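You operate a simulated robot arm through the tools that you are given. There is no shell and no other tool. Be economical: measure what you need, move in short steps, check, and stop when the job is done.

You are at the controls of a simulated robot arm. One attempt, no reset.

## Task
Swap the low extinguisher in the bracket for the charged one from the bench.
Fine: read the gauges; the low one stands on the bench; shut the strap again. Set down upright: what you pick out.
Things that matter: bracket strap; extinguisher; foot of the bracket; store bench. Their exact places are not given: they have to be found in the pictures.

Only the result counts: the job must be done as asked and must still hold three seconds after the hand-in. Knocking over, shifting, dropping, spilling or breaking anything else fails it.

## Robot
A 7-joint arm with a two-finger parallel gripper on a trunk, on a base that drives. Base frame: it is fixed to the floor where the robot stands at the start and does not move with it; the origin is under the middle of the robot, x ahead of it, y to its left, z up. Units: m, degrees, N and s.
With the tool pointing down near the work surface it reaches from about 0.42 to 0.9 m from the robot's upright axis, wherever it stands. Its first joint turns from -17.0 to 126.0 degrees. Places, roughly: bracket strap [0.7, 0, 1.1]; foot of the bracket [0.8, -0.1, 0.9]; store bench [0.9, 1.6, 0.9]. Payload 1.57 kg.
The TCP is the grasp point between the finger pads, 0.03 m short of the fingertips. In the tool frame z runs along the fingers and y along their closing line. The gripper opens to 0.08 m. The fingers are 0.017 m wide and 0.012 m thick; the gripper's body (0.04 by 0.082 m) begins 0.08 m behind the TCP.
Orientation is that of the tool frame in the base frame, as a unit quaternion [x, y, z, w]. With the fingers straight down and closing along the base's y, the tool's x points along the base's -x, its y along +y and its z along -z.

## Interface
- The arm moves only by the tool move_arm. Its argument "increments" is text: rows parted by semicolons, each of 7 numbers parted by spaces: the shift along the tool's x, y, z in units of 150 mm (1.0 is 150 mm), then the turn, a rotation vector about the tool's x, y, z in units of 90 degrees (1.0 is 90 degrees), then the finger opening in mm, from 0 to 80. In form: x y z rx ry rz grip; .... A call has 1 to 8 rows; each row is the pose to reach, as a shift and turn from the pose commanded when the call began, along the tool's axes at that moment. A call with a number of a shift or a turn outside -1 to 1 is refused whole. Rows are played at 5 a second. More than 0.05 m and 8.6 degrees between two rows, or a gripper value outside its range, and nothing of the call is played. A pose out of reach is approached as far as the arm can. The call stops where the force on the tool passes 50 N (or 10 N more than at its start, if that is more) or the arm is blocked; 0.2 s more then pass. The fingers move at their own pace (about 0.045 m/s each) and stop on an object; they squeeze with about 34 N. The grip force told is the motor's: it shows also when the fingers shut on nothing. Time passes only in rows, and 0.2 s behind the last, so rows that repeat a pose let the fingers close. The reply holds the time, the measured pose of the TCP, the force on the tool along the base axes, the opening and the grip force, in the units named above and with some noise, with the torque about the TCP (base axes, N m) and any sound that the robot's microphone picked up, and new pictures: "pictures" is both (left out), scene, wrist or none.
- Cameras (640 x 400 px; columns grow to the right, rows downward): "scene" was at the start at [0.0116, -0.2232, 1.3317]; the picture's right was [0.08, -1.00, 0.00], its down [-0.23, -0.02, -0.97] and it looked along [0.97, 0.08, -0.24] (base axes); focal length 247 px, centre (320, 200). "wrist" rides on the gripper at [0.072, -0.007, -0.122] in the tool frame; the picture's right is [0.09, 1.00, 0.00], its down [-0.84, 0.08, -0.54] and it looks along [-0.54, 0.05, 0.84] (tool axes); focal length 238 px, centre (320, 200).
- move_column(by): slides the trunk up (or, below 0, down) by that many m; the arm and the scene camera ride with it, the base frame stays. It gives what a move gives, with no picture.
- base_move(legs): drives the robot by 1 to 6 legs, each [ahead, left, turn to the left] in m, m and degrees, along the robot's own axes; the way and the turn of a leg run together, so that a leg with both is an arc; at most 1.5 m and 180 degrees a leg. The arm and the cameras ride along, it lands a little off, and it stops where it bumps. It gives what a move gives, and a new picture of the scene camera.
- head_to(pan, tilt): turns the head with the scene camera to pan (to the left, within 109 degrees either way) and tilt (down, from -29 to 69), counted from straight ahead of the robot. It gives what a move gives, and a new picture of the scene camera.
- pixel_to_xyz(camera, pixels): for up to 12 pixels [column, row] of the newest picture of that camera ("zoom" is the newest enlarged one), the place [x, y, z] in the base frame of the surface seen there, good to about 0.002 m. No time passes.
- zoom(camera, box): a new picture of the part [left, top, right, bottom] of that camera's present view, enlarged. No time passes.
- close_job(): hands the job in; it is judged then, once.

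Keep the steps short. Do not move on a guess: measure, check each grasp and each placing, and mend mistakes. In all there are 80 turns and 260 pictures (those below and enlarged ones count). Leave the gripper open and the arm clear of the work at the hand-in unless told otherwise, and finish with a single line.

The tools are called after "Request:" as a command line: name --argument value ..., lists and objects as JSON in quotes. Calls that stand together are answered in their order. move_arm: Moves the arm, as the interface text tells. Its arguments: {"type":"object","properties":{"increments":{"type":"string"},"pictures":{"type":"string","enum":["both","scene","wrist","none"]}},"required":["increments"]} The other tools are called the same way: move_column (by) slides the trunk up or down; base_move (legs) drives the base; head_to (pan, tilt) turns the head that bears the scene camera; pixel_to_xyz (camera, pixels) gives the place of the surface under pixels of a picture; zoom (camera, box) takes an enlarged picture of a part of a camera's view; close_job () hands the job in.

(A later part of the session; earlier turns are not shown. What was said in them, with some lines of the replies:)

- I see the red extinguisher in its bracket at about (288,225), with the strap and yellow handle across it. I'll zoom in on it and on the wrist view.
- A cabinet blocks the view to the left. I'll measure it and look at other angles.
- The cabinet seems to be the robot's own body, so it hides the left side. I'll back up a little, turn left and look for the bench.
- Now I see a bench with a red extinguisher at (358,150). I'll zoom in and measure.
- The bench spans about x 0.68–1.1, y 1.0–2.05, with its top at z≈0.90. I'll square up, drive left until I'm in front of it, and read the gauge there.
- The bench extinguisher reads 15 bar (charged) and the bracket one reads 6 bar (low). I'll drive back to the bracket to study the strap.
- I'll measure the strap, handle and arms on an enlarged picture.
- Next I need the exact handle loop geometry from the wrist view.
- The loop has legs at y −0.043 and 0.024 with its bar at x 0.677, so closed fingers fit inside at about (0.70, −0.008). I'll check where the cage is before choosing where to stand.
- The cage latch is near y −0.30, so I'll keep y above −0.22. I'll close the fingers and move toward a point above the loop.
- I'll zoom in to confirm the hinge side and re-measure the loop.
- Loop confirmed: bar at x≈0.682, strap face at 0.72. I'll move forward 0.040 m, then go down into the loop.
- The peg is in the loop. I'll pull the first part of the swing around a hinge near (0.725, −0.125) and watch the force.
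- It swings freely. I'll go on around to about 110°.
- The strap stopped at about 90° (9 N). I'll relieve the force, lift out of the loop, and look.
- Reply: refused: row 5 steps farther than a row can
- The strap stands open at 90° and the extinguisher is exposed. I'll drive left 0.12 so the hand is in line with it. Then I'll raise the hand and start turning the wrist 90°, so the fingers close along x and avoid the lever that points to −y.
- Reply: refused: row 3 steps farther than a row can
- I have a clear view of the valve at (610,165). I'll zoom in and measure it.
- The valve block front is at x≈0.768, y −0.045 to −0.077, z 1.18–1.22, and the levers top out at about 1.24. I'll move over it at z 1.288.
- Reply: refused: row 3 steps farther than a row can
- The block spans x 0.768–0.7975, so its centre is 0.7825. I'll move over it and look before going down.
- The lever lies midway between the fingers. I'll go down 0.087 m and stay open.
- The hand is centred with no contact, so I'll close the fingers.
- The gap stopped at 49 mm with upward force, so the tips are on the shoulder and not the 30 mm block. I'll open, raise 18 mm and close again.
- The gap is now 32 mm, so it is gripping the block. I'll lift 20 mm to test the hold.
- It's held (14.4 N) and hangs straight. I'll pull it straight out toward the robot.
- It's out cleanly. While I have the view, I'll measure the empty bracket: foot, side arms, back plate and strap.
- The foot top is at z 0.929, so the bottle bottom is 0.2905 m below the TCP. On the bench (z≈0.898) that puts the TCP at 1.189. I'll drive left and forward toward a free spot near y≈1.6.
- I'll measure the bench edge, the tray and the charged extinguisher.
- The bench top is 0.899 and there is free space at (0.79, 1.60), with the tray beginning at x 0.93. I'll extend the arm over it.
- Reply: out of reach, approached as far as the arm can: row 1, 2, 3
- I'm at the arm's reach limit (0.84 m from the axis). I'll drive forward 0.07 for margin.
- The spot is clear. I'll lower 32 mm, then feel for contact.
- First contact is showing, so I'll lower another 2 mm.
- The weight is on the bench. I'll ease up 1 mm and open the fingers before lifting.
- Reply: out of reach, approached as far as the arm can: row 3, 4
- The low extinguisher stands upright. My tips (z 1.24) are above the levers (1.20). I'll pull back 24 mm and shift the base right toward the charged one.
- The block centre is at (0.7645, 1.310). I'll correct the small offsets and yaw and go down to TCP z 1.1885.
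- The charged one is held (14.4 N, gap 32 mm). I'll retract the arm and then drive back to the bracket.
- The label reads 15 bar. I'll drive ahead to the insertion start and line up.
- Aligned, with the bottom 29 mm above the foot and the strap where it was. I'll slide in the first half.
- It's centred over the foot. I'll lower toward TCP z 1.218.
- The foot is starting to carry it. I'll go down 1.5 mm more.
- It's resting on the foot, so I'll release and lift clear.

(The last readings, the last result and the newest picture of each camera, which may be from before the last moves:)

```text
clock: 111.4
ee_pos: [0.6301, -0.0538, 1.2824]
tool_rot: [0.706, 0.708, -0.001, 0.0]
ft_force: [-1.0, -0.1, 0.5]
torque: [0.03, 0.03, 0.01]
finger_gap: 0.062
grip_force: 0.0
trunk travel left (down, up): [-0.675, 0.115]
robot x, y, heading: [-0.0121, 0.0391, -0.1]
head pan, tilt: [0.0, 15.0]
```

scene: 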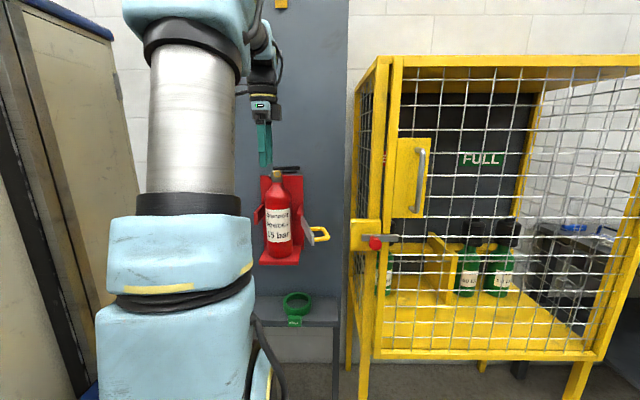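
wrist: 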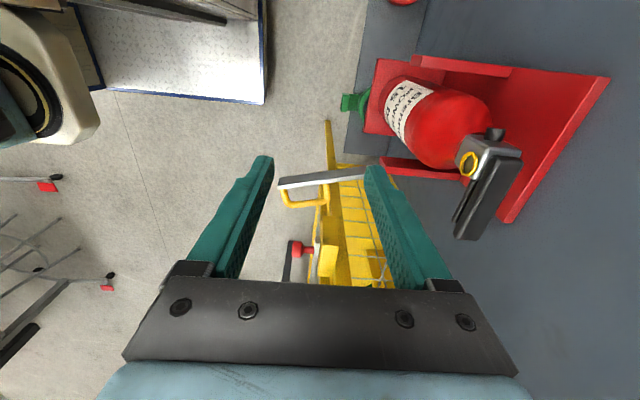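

The charged one is seated. I'll measure the open strap and loop, and turn the wrist back so the narrow side of the gripper faces the bottle.

Request:
pixel_to_xyz --camera "wrist" --pixels '[[283, 184], [320, 178], [360, 170], [288, 200], [310, 205], [327, 200], [326, 190], [480, 190], [478, 160], [450, 130]]'

Request:
move_arm --increments "0 -0.1 0 0 0 -0.09 0; 0 -0.2 0 0 0 -0.18 0; 0 -0.3 0 0 0 -0.27 0; 0 -0.4 0 0 0 -0.36 0; 0 -0.5 0 0 0 -0.45 0; 0 -0.6 0 0 0 -0.54 0; 0 -0.7 0 0 0 -0.63 0; 0 -0.7 0 0 0 -0.72 0" --pictures "none"

Request:
move_arm --increments "0 0 0 0 0 -0.09 0; 0 0 0 0 0 -0.18 0; 0 0 0 0 0 -0.27 0; 0 0 0 0 0 -0.279 0" --pictures "none"

Request:
base_move --legs '[[0.02, -0.12, 0]]'

Request:
move_arm --increments "0 0 0 0 0 0 0" --pictures "wrist"

```text
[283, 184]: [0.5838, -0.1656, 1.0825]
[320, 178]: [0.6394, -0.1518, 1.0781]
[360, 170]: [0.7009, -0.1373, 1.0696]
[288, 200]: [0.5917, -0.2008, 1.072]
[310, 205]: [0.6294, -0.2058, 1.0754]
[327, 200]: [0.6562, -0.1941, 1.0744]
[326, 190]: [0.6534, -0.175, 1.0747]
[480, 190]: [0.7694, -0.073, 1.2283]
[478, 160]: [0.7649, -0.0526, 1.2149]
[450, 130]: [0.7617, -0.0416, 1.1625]
```

```text
clock: 113.2
ee_pos: [0.5239, -0.0561, 1.2807]
tool_rot: [0.216, 0.976, 0.0, -0.001]
ft_force: [-0.2, -0.7, -0.2]
torque: [-0.02, -0.02, 0.01]
finger_gap: 0.0001
grip_force: 21.4
trunk travel left (down, up): [-0.675, 0.115]
robot x, y, heading: [-0.0168, 0.0418, 0.0]
head pan, tilt: [0.0, 15.0]
```

```text
clock: 114.2
ee_pos: [0.524, -0.056, 1.2814]
tool_rot: [0.0, 1.0, 0.0, -0.001]
ft_force: [0.5, 0.9, 0.1]
torque: [-0.01, 0.0, -0.02]
finger_gap: 0.0
grip_force: 21.0
trunk travel left (down, up): [-0.675, 0.115]
robot x, y, heading: [-0.0153, 0.0416, 0.0]
head pan, tilt: [0.0, 15.0]
```

```text
clock: 115.5
ee_pos: [0.5436, -0.1785, 1.2821]
tool_rot: [0.001, 1.0, 0.0, -0.002]
ft_force: [0.5, -0.3, -0.6]
torque: [-0.02, 0.02, -0.01]
finger_gap: 0.0
grip_force: 21.1
trunk travel left (down, up): [-0.675, 0.115]
robot x, y, heading: [0.0017, -0.0854, -0.3]
head pan, tilt: [0.0, 15.0]
```

scene: 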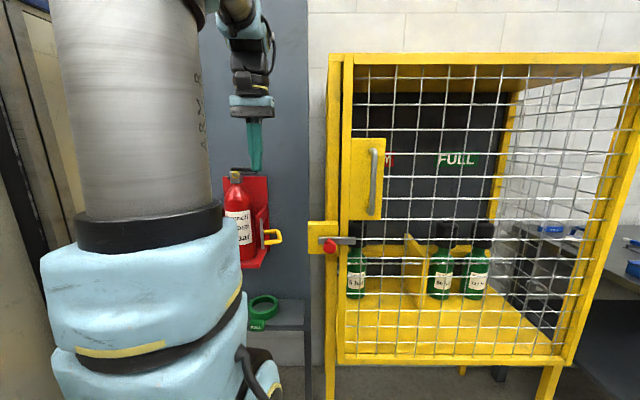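

```text
clock: 115.8
ee_pos: [0.5434, -0.1794, 1.2822]
tool_rot: [0.001, 1.0, 0.0, -0.001]
ft_force: [0.7, 0.2, 0.5]
torque: [-0.01, 0.02, -0.02]
finger_gap: 0.0001
grip_force: 21.8
trunk travel left (down, up): [-0.675, 0.115]
robot x, y, heading: [0.0021, -0.0788, -0.3]
head pan, tilt: [0.0, 15.0]
```

wrist: 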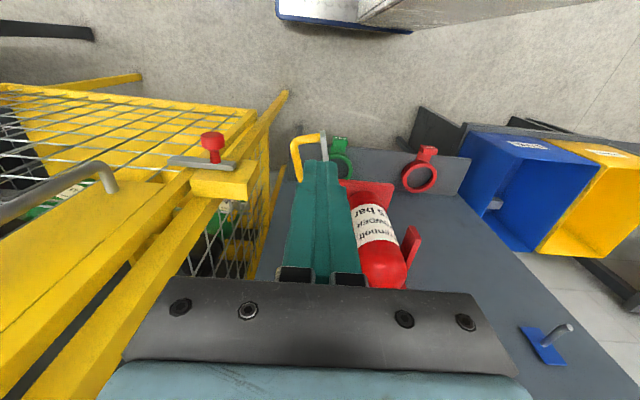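

The loop centre is at about (0.624, −0.180). I'll move above it and check before inserting.

Request:
move_arm --increments "-0.27 0 0 0 0 0 0; -0.54 0 0.1 0 0 0 0; -0.54 0 0.4 0 0 0 0; -0.54 0 0.7 0 0 0 0; -0.54 0 0.93 0 0 0 0; -0.54 0 0.93 0 0 0 0" --pictures "wrist"

Request:
zoom --camera "wrist" --box '[240, 100, 400, 220]'

```text
clock: 117.2
ee_pos: [0.6207, -0.1802, 1.1446]
tool_rot: [0.0, 1.0, -0.001, -0.001]
ft_force: [0.2, 0.5, -0.6]
torque: [0.01, 0.0, 0.0]
finger_gap: 0.0
grip_force: 21.3
trunk travel left (down, up): [-0.675, 0.115]
robot x, y, heading: [0.007, -0.0797, -0.4]
head pan, tilt: [0.0, 15.0]
```

wrist: 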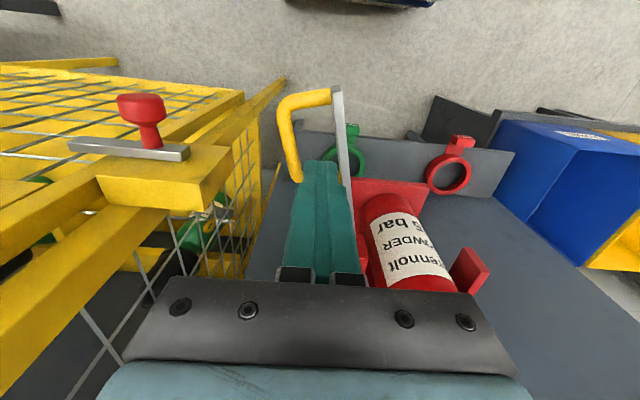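

```text
3.33 times, centred on (320, 160) of wrist
```

zoom: 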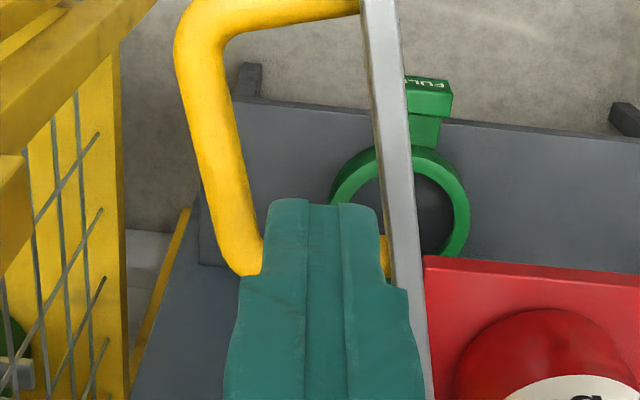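

Request:
pixel_to_xyz --camera "zoom" --pixels '[[290, 15], [205, 50], [210, 130], [230, 230], [245, 262], [385, 250], [380, 60], [395, 160], [405, 270]]'

```text
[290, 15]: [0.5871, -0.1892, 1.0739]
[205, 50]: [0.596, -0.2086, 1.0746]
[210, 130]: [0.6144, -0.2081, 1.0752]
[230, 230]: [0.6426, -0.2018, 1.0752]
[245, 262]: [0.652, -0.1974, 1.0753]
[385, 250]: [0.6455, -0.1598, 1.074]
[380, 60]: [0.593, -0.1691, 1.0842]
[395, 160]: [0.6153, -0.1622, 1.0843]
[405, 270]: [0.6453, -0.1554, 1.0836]
```

The loop interior centre is (0.618, −0.184). I'll shift 4 mm and go down 72 mm.

Request:
move_arm --increments "0.02 -0.025 0 0 0 0 0; 0.02 -0.025 0.2 0 0 0 0; 0.02 -0.025 0.35 0 0 0 0; 0.02 -0.025 0.48 0 0 0 0; 0.02 -0.025 0.48 0 0 0 0" --pictures "wrist"

```text
clock: 118.5
ee_pos: [0.6213, -0.1822, 1.0732]
tool_rot: [0.001, 1.0, 0.0, 0.0]
ft_force: [-0.4, 1.2, 0.0]
torque: [0.0, 0.01, 0.01]
finger_gap: 0.0
grip_force: 21.2
trunk travel left (down, up): [-0.675, 0.115]
robot x, y, heading: [0.0022, -0.0811, -0.3]
head pan, tilt: [0.0, 15.0]
```

wrist: 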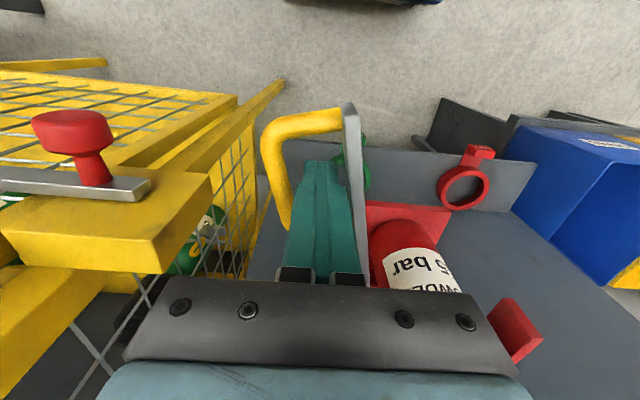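

The peg is in the loop. I'll swing the strap back along the arc.

Request:
move_arm --increments "0.051 0.111 0 0 0 0 0; 0.084 0.229 0 0 0 0 0; 0.098 0.351 0 0 0 0 0; 0.093 0.473 0 0 0 0 0; 0.069 0.594 0 0 0 0 0; 0.026 0.709 0 0 0 0 0; -0.034 0.815 0 0 0 0 0; -0.11 0.912 0 0 0 0 0" --pictures "wrist"

```text
clock: 120.2
ee_pos: [0.6387, -0.0465, 1.0713]
tool_rot: [0.0, 1.0, 0.0, -0.001]
ft_force: [0.6, -0.3, 0.1]
torque: [0.02, 0.0, -0.03]
finger_gap: 0.0
grip_force: 21.8
trunk travel left (down, up): [-0.675, 0.115]
robot x, y, heading: [0.0036, -0.0834, -0.5]
head pan, tilt: [0.0, 15.0]
```

wrist: 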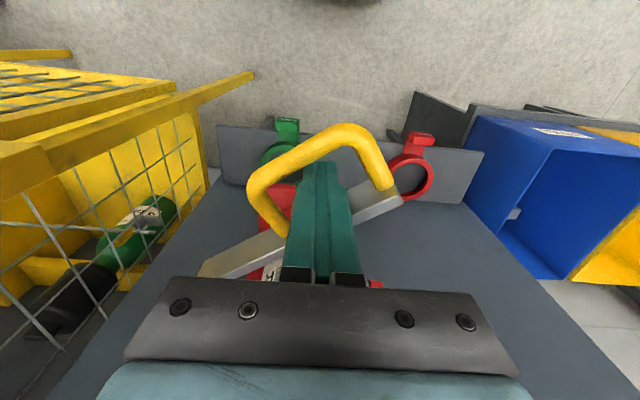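

Request:
move_arm --increments "-0.093 0.091 0 0 0 0 0; -0.193 0.16 0 0 0 0 0; -0.307 0.21 0 0 0 0 0; -0.425 0.243 0 0 0 0 0; -0.475 0.243 0 0 0 0 0; -0.475 0.243 0 0 0 0 0" --pictures "wrist"

```text
clock: 121.7
ee_pos: [0.709, -0.0093, 1.071]
tool_rot: [0.001, 1.0, 0.0, -0.001]
ft_force: [0.3, -0.3, -0.6]
torque: [0.01, -0.02, -0.01]
finger_gap: 0.0
grip_force: 21.5
trunk travel left (down, up): [-0.675, 0.115]
robot x, y, heading: [0.0044, -0.0811, -0.4]
head pan, tilt: [0.0, 15.0]
```

wrist: 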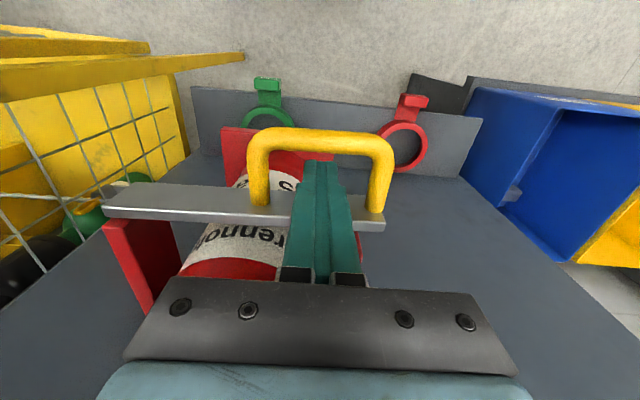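

Almost shut, with no force yet. I'll press on gently in small steps until it stops.

Request:
move_arm --increments "-0.013 0 0 0 0 0 0; -0.026 0 0 0 0 0 0; -0.04 0 0 0 0 0 0; -0.053 0 0 0 0 0 0; -0.066 0 0 0 0 0 0; -0.08 0 0 0 0 0 0; -0.08 0 0 0 0 0 0" --pictures "wrist"

```text
clock: 122.9
ee_pos: [0.7122, -0.0108, 1.0716]
tool_rot: [0.001, 1.0, -0.002, -0.009]
ft_force: [-22.3, -5.2, 9.3]
torque: [0.02, -0.41, -0.25]
finger_gap: 0.0
grip_force: 21.6
trunk travel left (down, up): [-0.675, 0.115]
robot x, y, heading: [0.0029, -0.0799, -0.3]
head pan, tilt: [0.0, 15.0]
stopped in row 6: the force on the tool passed its limit at 52 N (the readings are from after the stop); the commanded pose is now the measured one
```

wrist: 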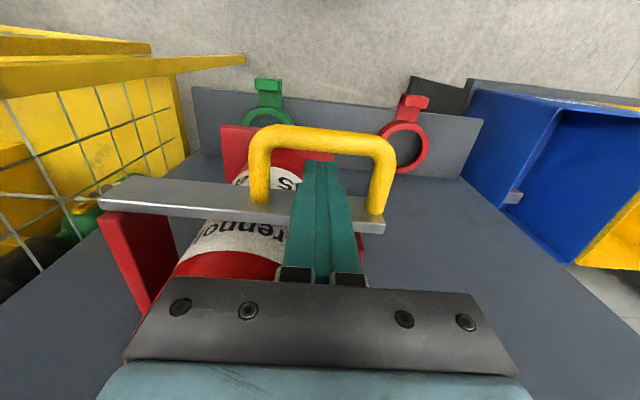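

The strap hit its stop at x 0.712, which matches the original closed position. I'll back the peg off to the loop middle and lift out.

Request:
move_arm --increments "0.05 0 0 0 0 0 0; 0.05 0 0 0 0 0 0; 0.05 0 -0.2 0 0 0 0; 0.05 0 -0.4 0 0 0 0; 0.05 0 -0.65 0 0 0 0; 0.3 0 -0.8 0 0 0 0; 0.6 0 -0.8 0 0 0 30; 0.9 0 -0.8 0 0 0 80" --pictures "both"

Request:
zoom --camera "wrist" --box '[220, 130, 420, 290]'

```text
clock: 124.7
ee_pos: [0.5798, -0.0089, 1.1913]
tool_rot: [-0.001, 1.0, -0.003, -0.007]
ft_force: [0.5, -0.3, -1.0]
torque: [-0.01, 0.04, 0.0]
finger_gap: 0.0481
grip_force: 0.1
trunk travel left (down, up): [-0.675, 0.115]
robot x, y, heading: [0.0037, -0.0792, -0.3]
head pan, tilt: [0.0, 15.0]
```

scene: 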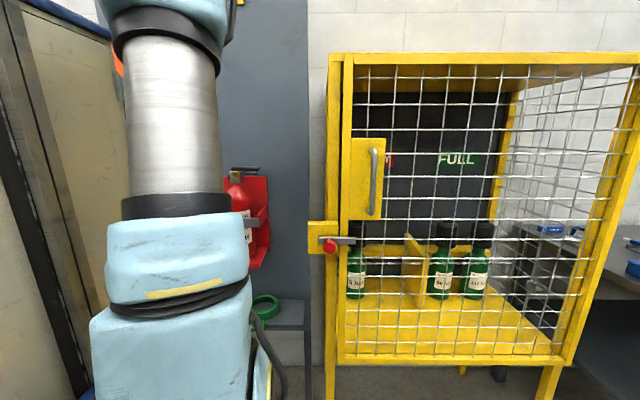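
wrist: 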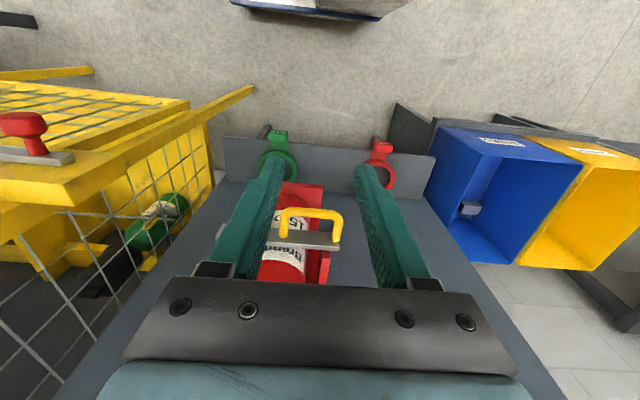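

```text
2.50 times, centred on (320, 210) of wrist
```

zoom: 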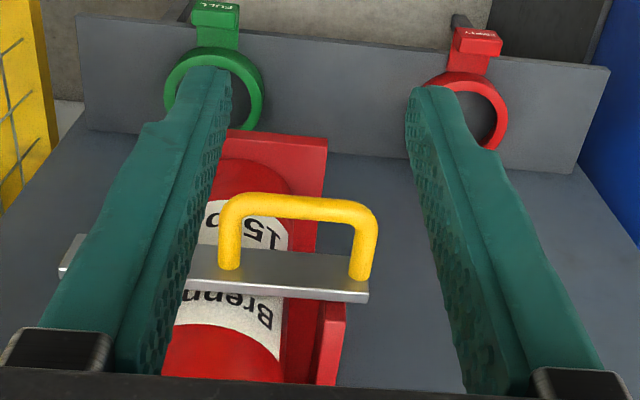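

I'll measure the strap at both ends to confirm it is shut, then back away for a final look.

Request:
pixel_to_xyz --camera "zoom" --pixels '[[355, 295], [290, 265], [70, 262], [300, 208], [210, 270]]'

Request:
base_move --legs '[[-0.45, 0, 0], [0, 0.35, 0]]'

Request:
zoom --camera "scene" --box '[240, 100, 400, 260]'

```text
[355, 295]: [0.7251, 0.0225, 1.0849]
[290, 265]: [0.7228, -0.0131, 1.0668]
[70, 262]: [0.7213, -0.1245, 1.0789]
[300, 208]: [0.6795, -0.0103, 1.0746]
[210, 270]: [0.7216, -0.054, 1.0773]
```

```text
clock: 129.4
ee_pos: [0.1274, 0.3468, 1.192]
tool_rot: [0.006, 1.0, -0.002, -0.007]
ft_force: [0.6, 0.1, 0.3]
torque: [0.01, 0.03, 0.01]
finger_gap: 0.08
grip_force: 0.1
trunk travel left (down, up): [-0.675, 0.115]
robot x, y, heading: [-0.4495, 0.2799, -1.0]
head pan, tilt: [0.0, 15.0]
```

scene: 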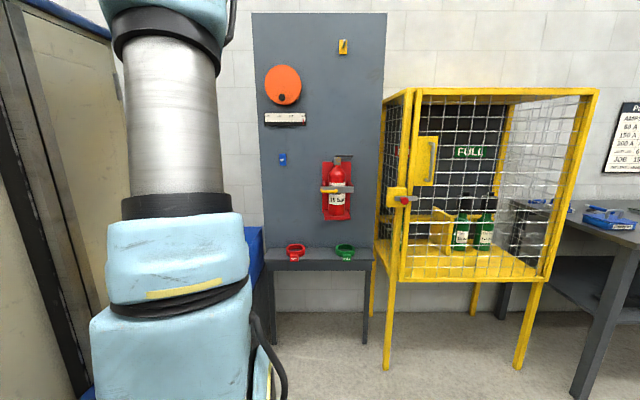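

```text
2.50 times, centred on (320, 180) of scene
```

zoom: 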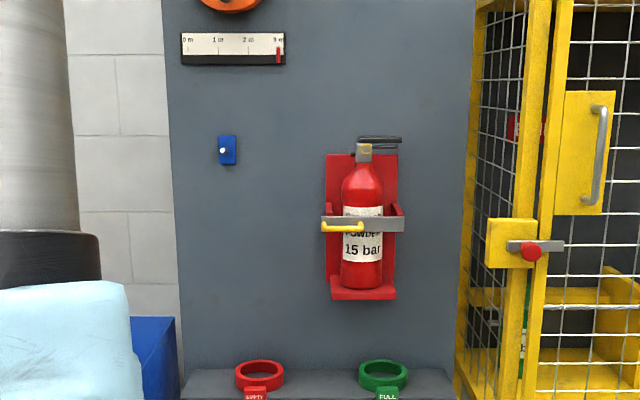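

The strap is back in its original closed position (x 0.721–0.725, the same as at the start). The 15 bar extinguisher stands in the bracket, the low one is upright on the bench, and the gripper is open and clear. I'll hand in.

Request:
close_job

```text
The job is handed in.
```

The 15 bar extinguisher is in the bracket with the strap shut, and the low 6 bar one stands upright on the store bench.
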